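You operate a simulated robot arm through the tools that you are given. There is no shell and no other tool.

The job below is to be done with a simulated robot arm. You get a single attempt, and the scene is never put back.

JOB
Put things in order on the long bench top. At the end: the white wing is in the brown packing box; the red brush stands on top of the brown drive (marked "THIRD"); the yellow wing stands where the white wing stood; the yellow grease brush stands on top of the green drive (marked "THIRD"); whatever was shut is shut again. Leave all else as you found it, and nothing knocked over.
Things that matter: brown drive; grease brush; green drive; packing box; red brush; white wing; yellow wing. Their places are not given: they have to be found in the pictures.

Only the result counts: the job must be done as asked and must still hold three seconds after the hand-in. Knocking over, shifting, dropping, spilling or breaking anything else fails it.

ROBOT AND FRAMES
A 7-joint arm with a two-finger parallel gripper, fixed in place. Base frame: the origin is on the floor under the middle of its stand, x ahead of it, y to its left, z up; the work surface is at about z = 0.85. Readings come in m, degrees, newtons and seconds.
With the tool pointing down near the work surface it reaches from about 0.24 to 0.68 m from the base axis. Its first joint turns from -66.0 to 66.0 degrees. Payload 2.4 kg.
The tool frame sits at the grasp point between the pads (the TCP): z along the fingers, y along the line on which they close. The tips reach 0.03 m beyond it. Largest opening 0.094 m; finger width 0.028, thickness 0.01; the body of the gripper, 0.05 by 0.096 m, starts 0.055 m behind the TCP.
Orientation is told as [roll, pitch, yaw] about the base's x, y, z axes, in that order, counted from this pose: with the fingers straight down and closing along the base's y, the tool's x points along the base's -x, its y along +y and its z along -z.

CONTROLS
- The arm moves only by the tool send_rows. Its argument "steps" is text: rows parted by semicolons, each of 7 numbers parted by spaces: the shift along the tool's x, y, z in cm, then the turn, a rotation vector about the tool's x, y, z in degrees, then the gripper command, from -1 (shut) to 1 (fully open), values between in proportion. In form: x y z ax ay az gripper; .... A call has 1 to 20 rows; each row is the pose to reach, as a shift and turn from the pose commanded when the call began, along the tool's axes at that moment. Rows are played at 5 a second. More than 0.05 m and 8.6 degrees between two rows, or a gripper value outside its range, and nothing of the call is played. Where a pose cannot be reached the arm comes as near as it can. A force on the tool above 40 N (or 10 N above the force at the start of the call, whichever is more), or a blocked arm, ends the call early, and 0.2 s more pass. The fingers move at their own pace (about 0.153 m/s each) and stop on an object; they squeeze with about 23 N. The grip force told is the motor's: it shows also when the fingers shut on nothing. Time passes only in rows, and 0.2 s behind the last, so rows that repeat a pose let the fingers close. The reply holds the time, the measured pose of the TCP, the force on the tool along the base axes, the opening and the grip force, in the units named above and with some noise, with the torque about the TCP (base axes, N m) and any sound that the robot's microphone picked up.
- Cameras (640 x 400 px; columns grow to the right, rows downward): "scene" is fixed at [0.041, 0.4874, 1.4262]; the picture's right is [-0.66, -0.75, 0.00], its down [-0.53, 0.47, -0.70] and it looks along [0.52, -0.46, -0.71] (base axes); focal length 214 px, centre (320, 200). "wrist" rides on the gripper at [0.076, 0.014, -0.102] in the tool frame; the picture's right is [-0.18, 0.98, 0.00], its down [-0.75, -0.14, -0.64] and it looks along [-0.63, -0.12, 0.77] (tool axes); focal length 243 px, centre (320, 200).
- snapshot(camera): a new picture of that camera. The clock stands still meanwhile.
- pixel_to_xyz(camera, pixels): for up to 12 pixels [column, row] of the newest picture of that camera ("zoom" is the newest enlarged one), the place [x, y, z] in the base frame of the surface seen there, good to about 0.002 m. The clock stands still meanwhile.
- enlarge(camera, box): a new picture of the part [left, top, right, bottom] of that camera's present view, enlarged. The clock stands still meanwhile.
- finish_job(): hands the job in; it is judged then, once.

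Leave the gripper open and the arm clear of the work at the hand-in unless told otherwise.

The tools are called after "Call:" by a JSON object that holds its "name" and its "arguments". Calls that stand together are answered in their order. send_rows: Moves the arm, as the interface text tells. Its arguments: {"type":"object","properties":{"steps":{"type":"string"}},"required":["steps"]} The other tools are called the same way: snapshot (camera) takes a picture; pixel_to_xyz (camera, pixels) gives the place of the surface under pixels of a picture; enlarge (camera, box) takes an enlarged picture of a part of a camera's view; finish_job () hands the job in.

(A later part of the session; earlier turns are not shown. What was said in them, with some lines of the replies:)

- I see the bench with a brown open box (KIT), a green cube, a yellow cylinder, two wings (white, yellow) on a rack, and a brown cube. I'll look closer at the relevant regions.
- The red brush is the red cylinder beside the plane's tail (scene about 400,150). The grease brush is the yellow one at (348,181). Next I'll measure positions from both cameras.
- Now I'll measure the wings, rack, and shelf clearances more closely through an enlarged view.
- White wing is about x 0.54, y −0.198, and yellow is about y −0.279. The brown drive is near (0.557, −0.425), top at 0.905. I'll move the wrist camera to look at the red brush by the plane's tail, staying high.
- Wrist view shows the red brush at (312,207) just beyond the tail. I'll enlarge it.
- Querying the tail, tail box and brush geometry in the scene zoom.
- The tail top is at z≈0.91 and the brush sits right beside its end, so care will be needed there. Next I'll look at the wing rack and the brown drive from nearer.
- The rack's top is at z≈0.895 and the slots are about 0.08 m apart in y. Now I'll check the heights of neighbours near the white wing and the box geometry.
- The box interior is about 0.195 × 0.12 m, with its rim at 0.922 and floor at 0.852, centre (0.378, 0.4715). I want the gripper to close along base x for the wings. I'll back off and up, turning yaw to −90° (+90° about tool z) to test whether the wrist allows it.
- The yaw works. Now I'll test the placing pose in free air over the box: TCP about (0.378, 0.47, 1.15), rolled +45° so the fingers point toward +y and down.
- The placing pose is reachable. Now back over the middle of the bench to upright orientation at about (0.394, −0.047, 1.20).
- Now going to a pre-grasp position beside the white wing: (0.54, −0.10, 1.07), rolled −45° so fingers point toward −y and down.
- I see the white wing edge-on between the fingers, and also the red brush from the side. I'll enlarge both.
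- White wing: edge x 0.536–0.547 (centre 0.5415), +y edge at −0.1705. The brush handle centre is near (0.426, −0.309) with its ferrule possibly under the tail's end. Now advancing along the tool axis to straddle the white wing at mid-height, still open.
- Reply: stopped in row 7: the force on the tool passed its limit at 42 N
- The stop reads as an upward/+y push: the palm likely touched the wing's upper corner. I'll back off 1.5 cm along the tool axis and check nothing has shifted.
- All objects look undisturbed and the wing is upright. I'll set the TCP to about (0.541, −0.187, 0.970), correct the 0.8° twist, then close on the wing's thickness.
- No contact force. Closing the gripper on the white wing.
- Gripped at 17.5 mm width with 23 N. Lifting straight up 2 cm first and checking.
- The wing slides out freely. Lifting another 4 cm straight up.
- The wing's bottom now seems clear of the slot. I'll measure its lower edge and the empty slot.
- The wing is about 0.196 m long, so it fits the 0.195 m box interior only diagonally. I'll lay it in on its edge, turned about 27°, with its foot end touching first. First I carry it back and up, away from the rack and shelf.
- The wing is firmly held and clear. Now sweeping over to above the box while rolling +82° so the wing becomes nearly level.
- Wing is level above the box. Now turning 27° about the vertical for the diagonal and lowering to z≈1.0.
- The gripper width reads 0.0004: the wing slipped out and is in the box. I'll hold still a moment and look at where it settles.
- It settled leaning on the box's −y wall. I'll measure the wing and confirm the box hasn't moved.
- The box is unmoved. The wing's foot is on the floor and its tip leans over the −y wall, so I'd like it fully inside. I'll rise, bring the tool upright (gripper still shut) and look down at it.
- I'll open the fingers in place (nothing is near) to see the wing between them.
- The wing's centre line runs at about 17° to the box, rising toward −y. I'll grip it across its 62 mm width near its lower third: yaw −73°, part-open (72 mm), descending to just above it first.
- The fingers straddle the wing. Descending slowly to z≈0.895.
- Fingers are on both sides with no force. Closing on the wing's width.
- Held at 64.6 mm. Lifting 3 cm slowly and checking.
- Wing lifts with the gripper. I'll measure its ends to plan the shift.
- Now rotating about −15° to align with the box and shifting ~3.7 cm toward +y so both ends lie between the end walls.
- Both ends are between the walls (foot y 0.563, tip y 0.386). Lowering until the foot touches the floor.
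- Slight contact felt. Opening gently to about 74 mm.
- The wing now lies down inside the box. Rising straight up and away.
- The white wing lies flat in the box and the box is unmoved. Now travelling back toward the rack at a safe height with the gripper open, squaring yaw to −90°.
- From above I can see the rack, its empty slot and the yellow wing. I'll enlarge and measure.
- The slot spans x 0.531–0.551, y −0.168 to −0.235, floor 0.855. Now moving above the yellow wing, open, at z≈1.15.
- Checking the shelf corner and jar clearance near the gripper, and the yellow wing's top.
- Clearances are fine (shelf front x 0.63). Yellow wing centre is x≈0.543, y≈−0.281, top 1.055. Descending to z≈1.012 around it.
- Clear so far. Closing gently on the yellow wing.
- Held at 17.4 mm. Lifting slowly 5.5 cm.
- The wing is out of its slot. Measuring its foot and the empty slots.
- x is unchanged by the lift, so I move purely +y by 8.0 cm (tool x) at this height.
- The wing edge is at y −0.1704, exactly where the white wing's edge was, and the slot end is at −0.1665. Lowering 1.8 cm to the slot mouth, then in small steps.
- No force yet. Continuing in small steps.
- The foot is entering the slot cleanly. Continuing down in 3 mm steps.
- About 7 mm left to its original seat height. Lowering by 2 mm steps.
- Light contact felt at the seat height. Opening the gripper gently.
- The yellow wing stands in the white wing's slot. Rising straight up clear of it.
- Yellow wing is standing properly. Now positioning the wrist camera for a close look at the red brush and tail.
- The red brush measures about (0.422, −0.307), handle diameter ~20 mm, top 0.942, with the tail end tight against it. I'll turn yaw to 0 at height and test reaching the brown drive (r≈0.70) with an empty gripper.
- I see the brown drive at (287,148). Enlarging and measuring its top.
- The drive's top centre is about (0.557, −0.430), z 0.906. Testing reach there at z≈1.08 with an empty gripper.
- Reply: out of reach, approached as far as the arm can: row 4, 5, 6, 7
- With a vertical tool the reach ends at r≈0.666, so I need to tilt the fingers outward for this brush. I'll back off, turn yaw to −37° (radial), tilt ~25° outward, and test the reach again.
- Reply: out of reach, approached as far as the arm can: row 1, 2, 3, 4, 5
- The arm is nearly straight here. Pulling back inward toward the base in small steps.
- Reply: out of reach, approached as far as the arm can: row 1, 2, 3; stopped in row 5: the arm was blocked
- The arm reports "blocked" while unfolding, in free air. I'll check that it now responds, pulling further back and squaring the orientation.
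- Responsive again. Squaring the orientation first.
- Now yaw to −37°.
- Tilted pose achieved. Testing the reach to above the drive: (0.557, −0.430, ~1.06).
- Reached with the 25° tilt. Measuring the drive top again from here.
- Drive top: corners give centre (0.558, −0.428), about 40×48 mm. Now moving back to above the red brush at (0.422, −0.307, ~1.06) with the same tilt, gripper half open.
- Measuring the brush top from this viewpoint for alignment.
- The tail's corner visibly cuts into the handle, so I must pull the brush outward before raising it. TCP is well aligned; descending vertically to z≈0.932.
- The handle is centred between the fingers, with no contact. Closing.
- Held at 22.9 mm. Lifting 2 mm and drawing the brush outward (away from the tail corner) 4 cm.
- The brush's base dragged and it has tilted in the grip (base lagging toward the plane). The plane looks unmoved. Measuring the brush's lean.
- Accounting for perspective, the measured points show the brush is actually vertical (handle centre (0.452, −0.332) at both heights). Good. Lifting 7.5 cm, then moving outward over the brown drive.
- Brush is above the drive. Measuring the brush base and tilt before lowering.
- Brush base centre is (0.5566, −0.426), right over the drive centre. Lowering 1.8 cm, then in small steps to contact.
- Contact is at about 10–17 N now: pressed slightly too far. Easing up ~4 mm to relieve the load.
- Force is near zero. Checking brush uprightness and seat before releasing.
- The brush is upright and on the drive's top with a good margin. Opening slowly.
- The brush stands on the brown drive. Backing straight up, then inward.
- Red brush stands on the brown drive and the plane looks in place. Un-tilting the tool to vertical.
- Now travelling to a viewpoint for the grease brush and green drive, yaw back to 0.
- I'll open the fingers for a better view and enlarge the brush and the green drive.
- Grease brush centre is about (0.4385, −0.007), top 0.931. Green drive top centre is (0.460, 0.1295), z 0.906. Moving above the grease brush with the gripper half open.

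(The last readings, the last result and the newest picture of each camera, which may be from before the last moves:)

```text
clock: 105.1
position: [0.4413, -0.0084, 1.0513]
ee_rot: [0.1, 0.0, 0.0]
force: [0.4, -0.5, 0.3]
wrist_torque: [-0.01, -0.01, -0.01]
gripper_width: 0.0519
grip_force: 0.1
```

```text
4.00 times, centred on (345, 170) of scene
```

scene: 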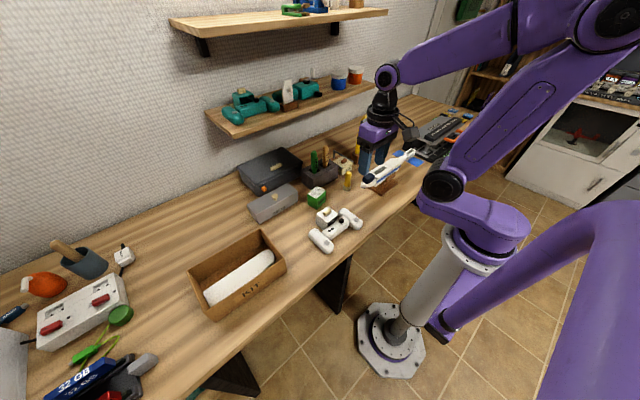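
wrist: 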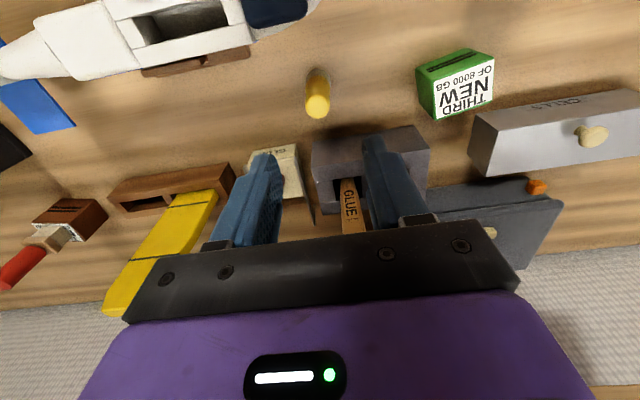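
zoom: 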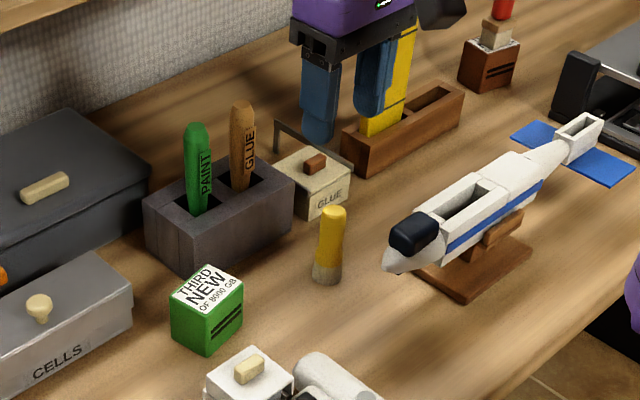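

Call:
{"name": "enlarge", "arguments": {"camera": "wrist", "box": [290, 55, 350, 125]}}

Call:
{"name": "pixel_to_xyz", "arguments": {"camera": "zoom", "pixels": [[300, 300], [300, 280], [250, 270], [355, 270], [300, 320], [270, 200], [355, 180], [300, 200], [300, 100], [260, 100], [350, 100]]}}

```text
5.71 times, centred on (320, 90) of wrist
```

zoom: 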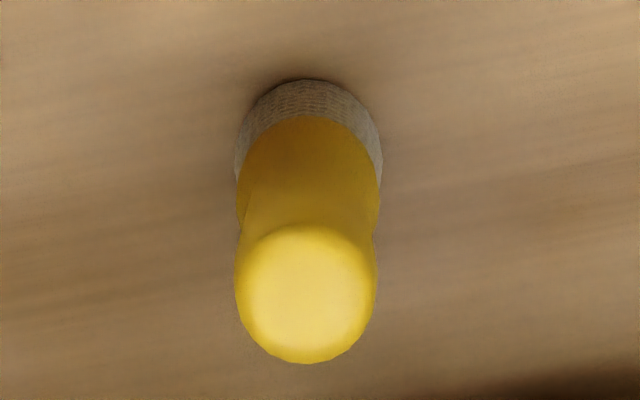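

```text
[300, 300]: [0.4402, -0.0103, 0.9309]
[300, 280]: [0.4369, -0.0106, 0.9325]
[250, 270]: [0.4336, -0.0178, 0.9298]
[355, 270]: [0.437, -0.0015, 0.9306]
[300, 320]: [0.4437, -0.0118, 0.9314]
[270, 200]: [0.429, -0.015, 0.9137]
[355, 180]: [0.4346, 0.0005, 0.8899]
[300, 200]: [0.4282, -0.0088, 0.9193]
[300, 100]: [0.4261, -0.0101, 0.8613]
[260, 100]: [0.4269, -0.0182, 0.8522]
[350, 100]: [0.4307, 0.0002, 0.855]
```

Brush centre is (0.439, −0.009), aligned with the TCP. Descending to z≈0.912.

Call:
{"name": "send_rows", "arguments": {"steps": "0.1 0 3 0 0 0 0.1; 0.2 0 6 0 0 0 0.1; 0.2 0 9 0 0 0 0.1; 0.2 0 11.5 0 0 0 0.1; 0.2 0 13 0 0 0 0.1; 0.2 0 13.9 0 0 0 0.1; 0.2 0 13.9 0 0 0 0.1; 0.2 0 13.9 0 0 0 0.1"}}

Call:
{"name": "snapshot", "arguments": {"camera": "wrist"}}

```text
clock: 106.9
position: [0.4364, -0.0078, 0.9116]
ee_rot: [0.0, 0.0, 0.0]
force: [0.8, -0.8, 0.6]
wrist_torque: [-0.02, -0.02, -0.02]
gripper_width: 0.0519
grip_force: 0.0
```

```text
taken
```

wrist: 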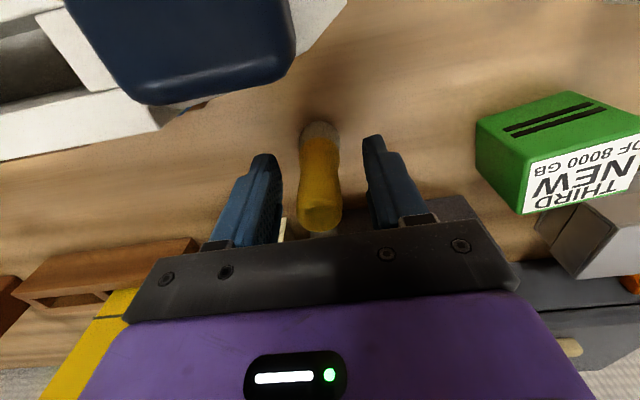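

The brush is between the fingers with no contact. Closing gently.

Call:
{"name": "send_rows", "arguments": {"steps": "0 0 0 0 0 0 -0.2; 0 0 0 0 0 0 -0.4; 0 0 0 0 0 0 -0.5; 0 0 0 0 0 0 -1; 0 0 0 0 0 0 -1; 0 0 0 0 0 0 -1"}}

Call:
{"name": "snapshot", "arguments": {"camera": "wrist"}}

```text
clock: 108.3
position: [0.4364, -0.0095, 0.9116]
ee_rot: [0.1, 0.0, 0.0]
force: [-0.4, 0.8, 0.9]
wrist_torque: [0.05, 0.01, -0.01]
gripper_width: 0.0227
grip_force: 23.4
```

```text
taken
```

wrist: 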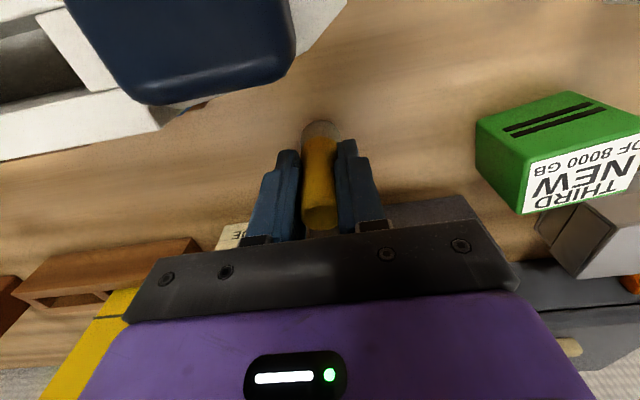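

Held at 22.7 mm. Lifting 9 cm straight up.

Call:
{"name": "send_rows", "arguments": {"steps": "0 0 -0.5 0 0 0 -1; 0 0 -1.2 0 0 0 -1; 0 0 -2.5 0 0 0 -1; 0 0 -4 0 0 0 -1; 0 0 -5.5 0 0 0 -1; 0 0 -7 0 0 0 -1; 0 0 -8 0 0 0 -1; 0 0 -9 0 0 0 -1; 0 0 -9 0 0 0 -1"}}

Call:
{"name": "enlarge", "arguments": {"camera": "scene", "box": [290, 110, 400, 210]}}

Call:
{"name": "snapshot", "arguments": {"camera": "wrist"}}

```text
clock: 110.3
position: [0.4373, -0.0082, 1.0014]
ee_rot: [0.1, 0.0, 0.0]
force: [-0.8, -0.3, 0.2]
wrist_torque: [-0.01, -0.05, -0.02]
gripper_width: 0.0222
grip_force: 23.0
```

```text
4.00 times, centred on (345, 160) of scene
```

zoom: 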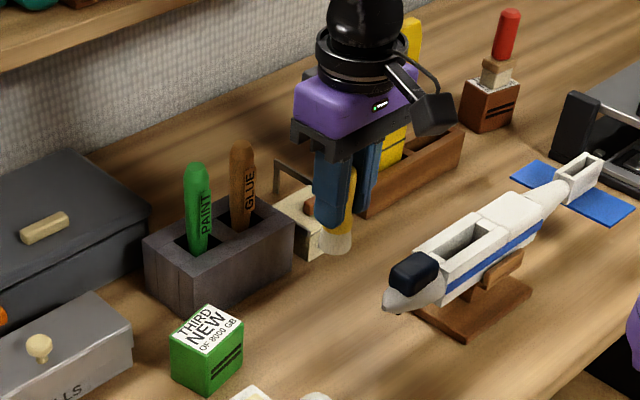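

```text
taken
```

wrist: 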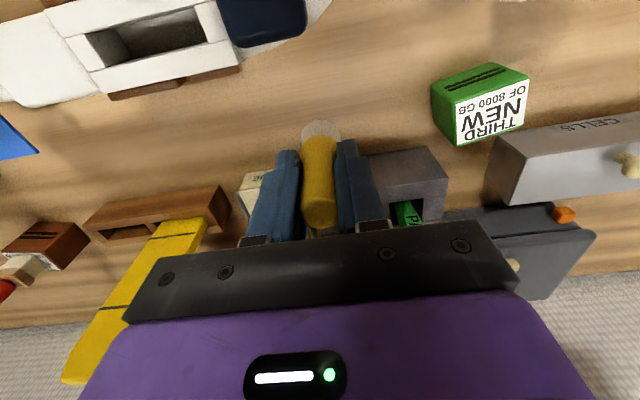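

Moving slowly over the green drive at this height (brush bottom ≈0.939, drive top 0.906).

Call:
{"name": "send_rows", "arguments": {"steps": "-0.2 1.4 0 0 0 0 -1; -0.5 3.4 0 0 0 0 -1; -0.8 5.4 0 0 0 0 -1; -1.1 7.4 0 0 0 0 -1; -1.4 9.4 0 0 0 0 -1; -1.7 11.4 0 0 0 0 -1; -1.9 12.9 0 0 0 0 -1; -2.05 13.85 0 0 0 0 -1; -2.05 13.85 0 0 0 0 -1; -2.05 13.85 0 0 0 0 -1"}}

Call:
{"name": "enlarge", "arguments": {"camera": "scene", "box": [270, 120, 380, 220]}}

Call:
{"name": "snapshot", "arguments": {"camera": "wrist"}}

```text
clock: 112.5
position: [0.4581, 0.1302, 1.0036]
ee_rot: [0.0, 0.0, 0.0]
force: [-0.3, -0.1, -0.5]
wrist_torque: [0.02, -0.01, -0.01]
gripper_width: 0.0224
grip_force: 22.6
```

```text
4.00 times, centred on (325, 170) of scene
```

zoom: 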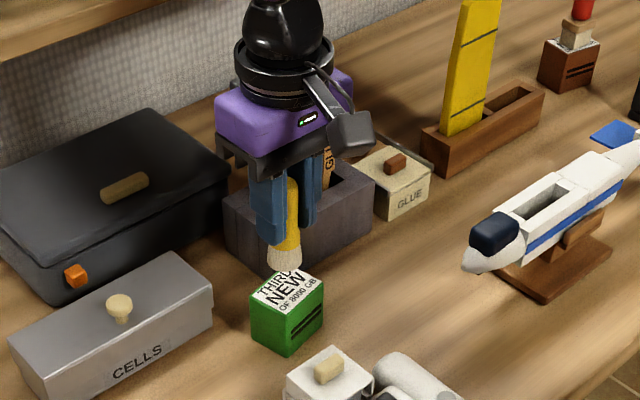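

```text
taken
```

wrist: 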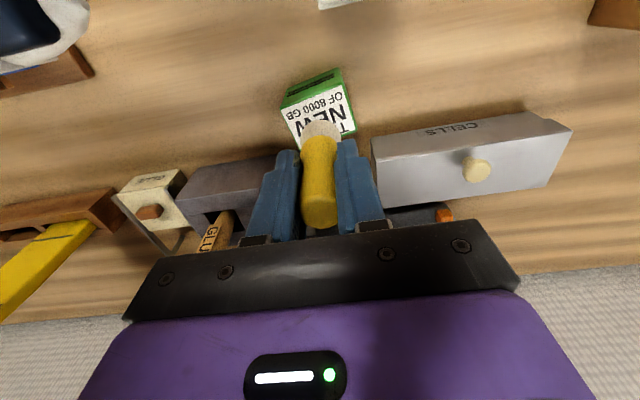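

Measuring brush base and drive corners for alignment.

Call:
{"name": "pixel_to_xyz", "arguments": {"camera": "zoom", "pixels": [[284, 265], [268, 262], [300, 262], [285, 250], [290, 215], [292, 190], [253, 295], [290, 312], [323, 285], [275, 280]]}}

Call:
{"name": "pixel_to_xyz", "arguments": {"camera": "wrist", "pixels": [[320, 215], [318, 150], [318, 170], [302, 135], [340, 132], [320, 125], [284, 112], [342, 90], [354, 130], [300, 145]]}}

Call:
{"name": "enlarge", "arguments": {"camera": "wrist", "box": [270, 60, 370, 240]}}

```text
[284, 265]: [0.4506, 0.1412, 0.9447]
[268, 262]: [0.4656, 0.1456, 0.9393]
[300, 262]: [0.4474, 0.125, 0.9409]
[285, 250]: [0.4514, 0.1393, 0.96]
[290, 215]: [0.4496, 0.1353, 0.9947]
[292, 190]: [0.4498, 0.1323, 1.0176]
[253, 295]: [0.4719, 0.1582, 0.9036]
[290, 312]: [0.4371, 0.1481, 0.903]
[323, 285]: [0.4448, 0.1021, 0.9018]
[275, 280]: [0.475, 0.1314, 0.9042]
```

```text
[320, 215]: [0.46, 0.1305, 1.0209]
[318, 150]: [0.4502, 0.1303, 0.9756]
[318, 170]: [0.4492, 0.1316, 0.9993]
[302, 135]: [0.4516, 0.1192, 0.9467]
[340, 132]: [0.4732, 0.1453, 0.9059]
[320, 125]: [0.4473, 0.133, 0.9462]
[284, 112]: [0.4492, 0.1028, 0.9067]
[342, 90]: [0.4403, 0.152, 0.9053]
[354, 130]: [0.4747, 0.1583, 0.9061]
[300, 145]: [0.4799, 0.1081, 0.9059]
```

```text
2.22 times, centred on (320, 150) of wrist
```

zoom: 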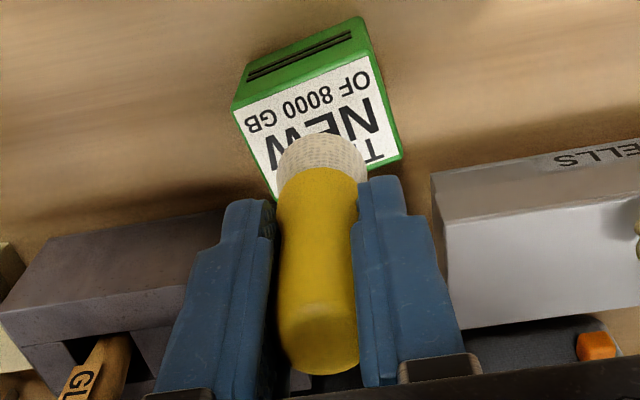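

Well aligned over the drive centre. Lowering 2.5 cm, then in ~1.5 mm steps until contact.

Call:
{"name": "send_rows", "arguments": {"steps": "0 0 0.8 0 0 0 -1; 0 0 1.6 0 0 0 -1; 0 0 2.2 0 0 0 -1; 0 0 2.5 0 0 0 -1; 0 0 2.5 0 0 0 -1"}}

Call:
{"name": "send_rows", "arguments": {"steps": "0 0 0.15 0 0 0 -1; 0 0 0.3 0 0 0 -1; 0 0 0.3 0 0 0 -1"}}

```text
clock: 113.7
position: [0.457, 0.131, 0.9779]
ee_rot: [0.0, -0.1, 0.0]
force: [0.2, 0.5, -1.0]
wrist_torque: [0.0, 0.01, 0.0]
gripper_width: 0.0223
grip_force: 23.0
```

```text
clock: 114.5
position: [0.4557, 0.13, 0.9748]
ee_rot: [0.0, 0.0, 0.1]
force: [-0.2, 0.6, -0.8]
wrist_torque: [0.0, 0.01, 0.01]
gripper_width: 0.0222
grip_force: 22.9
```

No contact yet. Continuing in small steps.

Call:
{"name": "send_rows", "arguments": {"steps": "0 0 0.15 0 0 0 -1; 0 0 0.3 0 0 0 -1; 0 0 0.3 0 0 0 -1"}}

Call:
{"name": "enlarge", "arguments": {"camera": "scene", "box": [290, 150, 350, 210]}}

```text
clock: 115.3
position: [0.4587, 0.1297, 0.9719]
ee_rot: [0.1, 0.0, 0.0]
force: [0.3, 0.8, 0.4]
wrist_torque: [0.0, -0.04, -0.02]
gripper_width: 0.0225
grip_force: 23.1
```

```text
6.67 times, centred on (320, 180) of scene
```

zoom: 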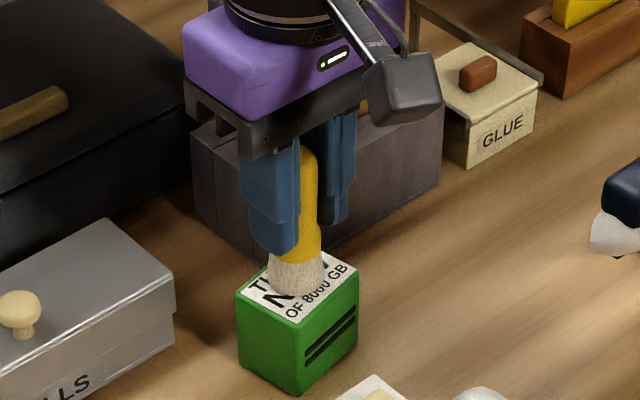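

Call:
{"name": "send_rows", "arguments": {"steps": "0 0 0.1 0 0 0 -1; 0 0 0.2 0 0 0 -1; 0 0 0.2 0 0 0 -1"}}

Call:
{"name": "send_rows", "arguments": {"steps": "0 0 0.1 0 0 0 -1; 0 0 0.1 0 0 0 -1"}}

```text
clock: 116.1
position: [0.4586, 0.1309, 0.9696]
ee_rot: [0.0, 0.0, 0.0]
force: [0.1, -0.8, 3.6]
wrist_torque: [-0.04, 0.05, 0.03]
gripper_width: 0.0221
grip_force: 23.3
```

```text
clock: 116.7
position: [0.4579, 0.1305, 0.9688]
ee_rot: [0.1, -0.1, 0.0]
force: [-0.5, -2.2, 14.2]
wrist_torque: [-0.07, 0.11, 0.03]
gripper_width: 0.0224
grip_force: 22.8
```

Seated: 3.6 N, then 14 N after 1 mm more. Easing up 1 mm, then opening slowly.

Call:
{"name": "send_rows", "arguments": {"steps": "0 0 -0.1 0 0 0 -1; 0 0 -0.12 0 0 0 -1"}}

Call:
{"name": "send_rows", "arguments": {"steps": "0 0 0 0 0 0 -0.5; 0 0 0 0 0 0 -0.45; 0 0 0 0 0 0 -0.38; 0 0 0 0 0 0 -0.25; 0 0 0 0 0 0 0; 0 0 0 0 0 0 0.2; 0 0 0 0 0 0 0.2"}}

Call:
{"name": "snapshot", "arguments": {"camera": "wrist"}}

Call:
{"name": "enlarge", "arguments": {"camera": "scene", "box": [290, 150, 350, 210]}}

```text
clock: 117.3
position: [0.4578, 0.1298, 0.9697]
ee_rot: [-0.1, -0.2, 0.0]
force: [2.7, 0.5, 7.3]
wrist_torque: [0.08, -0.11, -0.03]
gripper_width: 0.0222
grip_force: 23.2
```

```text
clock: 118.9
position: [0.4569, 0.1314, 0.9679]
ee_rot: [0.0, -0.1, 0.0]
force: [0.2, 0.3, 0.4]
wrist_torque: [0.0, 0.04, -0.02]
gripper_width: 0.0561
grip_force: 0.1
```

```text
taken
```

wrist: 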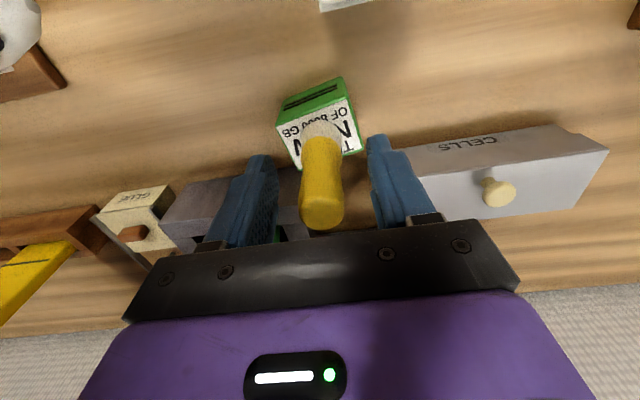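

```text
6.67 times, centred on (320, 180) of scene
```

zoom: 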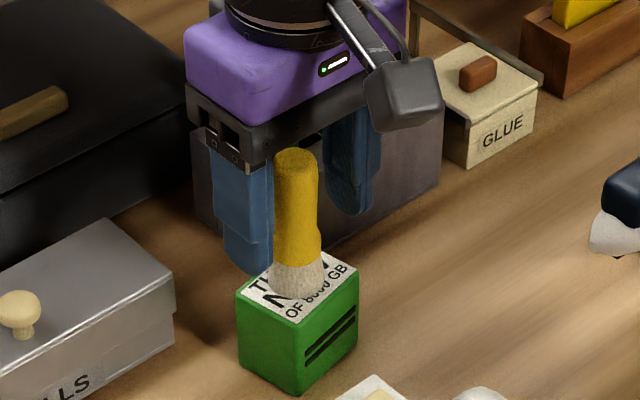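

The grease brush stands upright on the green drive. Retreating straight up.

Call:
{"name": "send_rows", "arguments": {"steps": "0 0 -0.8 0 0 0 0.2; 0 0 -2 0 0 0 0.2; 0 0 -4 0 0 0 0.2; 0 0 -7 0 0 0 0.2; 0 0 -10 0 0 0 0.2; 0 0 -13 0 0 0 0.2; 0 0 -16 0 0 0 0.5; 2 0 -19 0 0 0 1; 5 0 -22 0 0 0 1; 8 0 -25 0 0 0 1; 8 0 -25 0 0 0 1"}}

Call:
{"name": "snapshot", "arguments": {"camera": "scene"}}

Call:
{"name": "snapshot", "arguments": {"camera": "wrist"}}

Call:
{"name": "enlarge", "arguments": {"camera": "scene", "box": [230, 110, 390, 220]}}

Call:
{"name": "enlarge", "arguments": {"camera": "scene", "box": [330, 90, 490, 190]}}

```text
clock: 121.3
position: [0.3784, 0.131, 1.2202]
ee_rot: [-0.1, 0.0, 0.0]
force: [0.0, -0.5, -0.8]
wrist_torque: [0.0, -0.02, 0.02]
gripper_width: 0.0938
grip_force: 0.1
```

```text
taken
```

scene: 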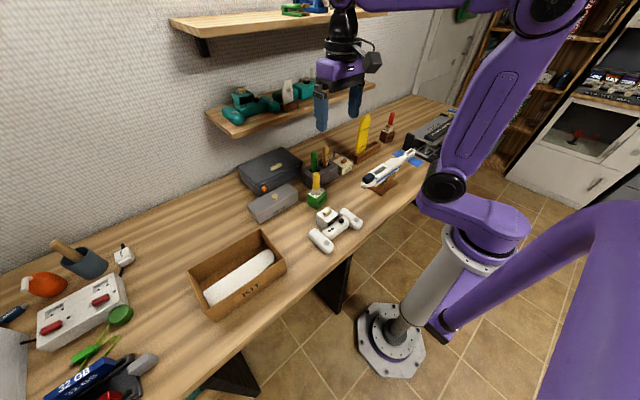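

```text
taken
```

wrist: 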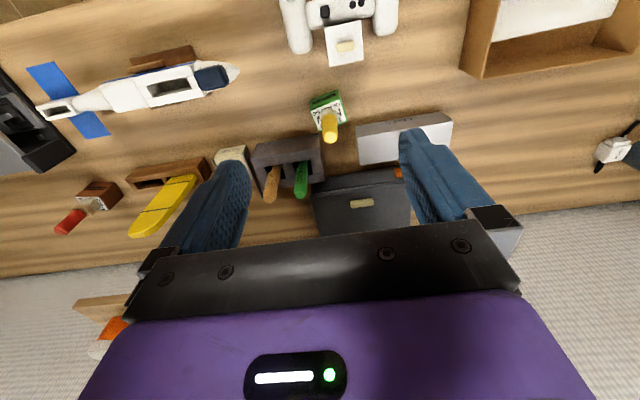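

```text
3.64 times, centred on (310, 165) of scene
```

zoom: 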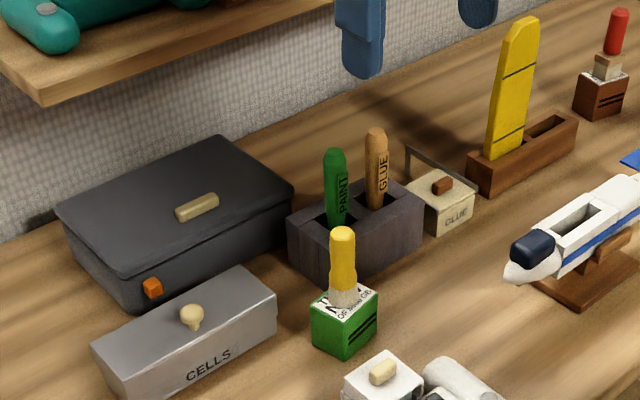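

```text
4.00 times, centred on (410, 140) of scene
```

zoom: 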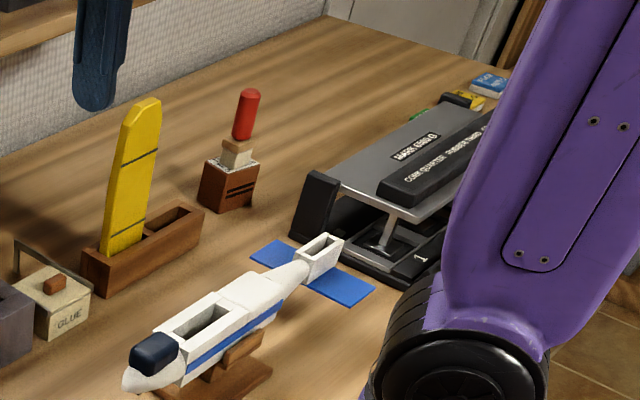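

Everything looks in place. A last numeric check on the yellow wing top, both brushes, the white wing and the plane tail after a short wait.

Call:
{"name": "send_rows", "arguments": {"steps": "0 0 0 0 0 0 1; 0 0 0 0 0 0 1; 0 0 0 0 0 0 1; 0 0 0 0 0 0 1; 0 0 0 0 0 0 1; 0 0 0 0 0 0 1; 0 0 0 0 0 0 1; 0 0 0 0 0 0 1"}}

Call:
{"name": "enlarge", "arguments": {"camera": "scene", "box": [340, 100, 430, 190]}}

Call:
{"name": "pixel_to_xyz", "arguments": {"camera": "scene", "pixels": [[365, 117], [361, 140], [391, 115], [390, 122], [388, 136], [316, 174], [316, 190], [316, 203], [405, 155], [420, 162], [240, 275], [347, 187]]}}

```text
clock: 123.1
position: [0.377, 0.1305, 1.2192]
ee_rot: [0.0, 0.1, 0.0]
force: [-0.5, 0.1, -0.5]
wrist_torque: [-0.01, 0.04, -0.01]
gripper_width: 0.094
grip_force: 0.1
```

```text
4.44 times, centred on (385, 145) of scene
```

zoom: 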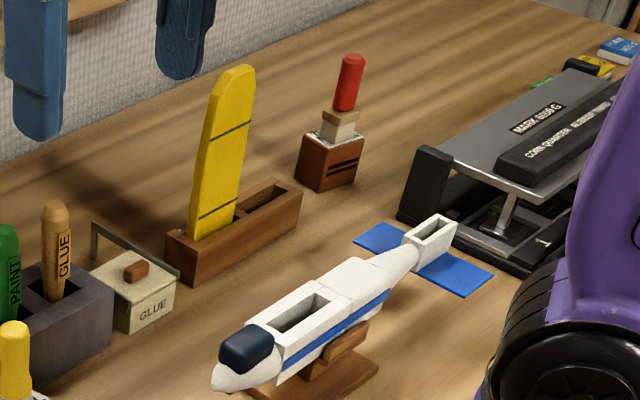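

```text
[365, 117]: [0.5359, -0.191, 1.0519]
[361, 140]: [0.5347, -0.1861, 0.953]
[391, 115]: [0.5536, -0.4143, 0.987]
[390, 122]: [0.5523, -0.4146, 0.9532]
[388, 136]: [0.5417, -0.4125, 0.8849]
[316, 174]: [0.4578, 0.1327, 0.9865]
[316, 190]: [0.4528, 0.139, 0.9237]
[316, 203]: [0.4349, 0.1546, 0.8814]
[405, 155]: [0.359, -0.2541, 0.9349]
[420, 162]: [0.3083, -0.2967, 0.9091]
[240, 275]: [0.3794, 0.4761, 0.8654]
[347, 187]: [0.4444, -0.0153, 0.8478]
```

The final check agrees with the job:

- **Yellow wing:** seated in the white wing's old slot, top at z≈1.052.
- **Red brush:** standing on the brown drive.
- **Grease brush:** standing on the green drive.
- **White wing:** lying flat in the box.
- **Everything else:** the plane, rack and box have not moved, and nothing shut was opened.

The gripper is open and the arm is clear, so I'm handing in.

Call:
{"name": "finish_job", "arguments": {}}

```text
The job is handed in.
```

The job is handed in, and everything was in place at my last check before the hand-in:

- **White wing:** lying flat inside the brown packing box. It slipped out of the gripper above the box on the first try, so I picked it up again and laid it fully inside. The box did not move.
- **Yellow wing:** standing in the slot where the white wing stood, at the same height and position.
- **Red brush:** standing upright on the brown drive marked "THIRD". It started out tight against the model plane's tail, so I drew it clear before lifting; the plane did not move.
- **Grease brush:** standing upright on the green drive marked "THIRD".

I opened nothing, so there was nothing to shut again. I saw nothing else shifted or knocked over, and I left the gripper open with the arm clear of the work.
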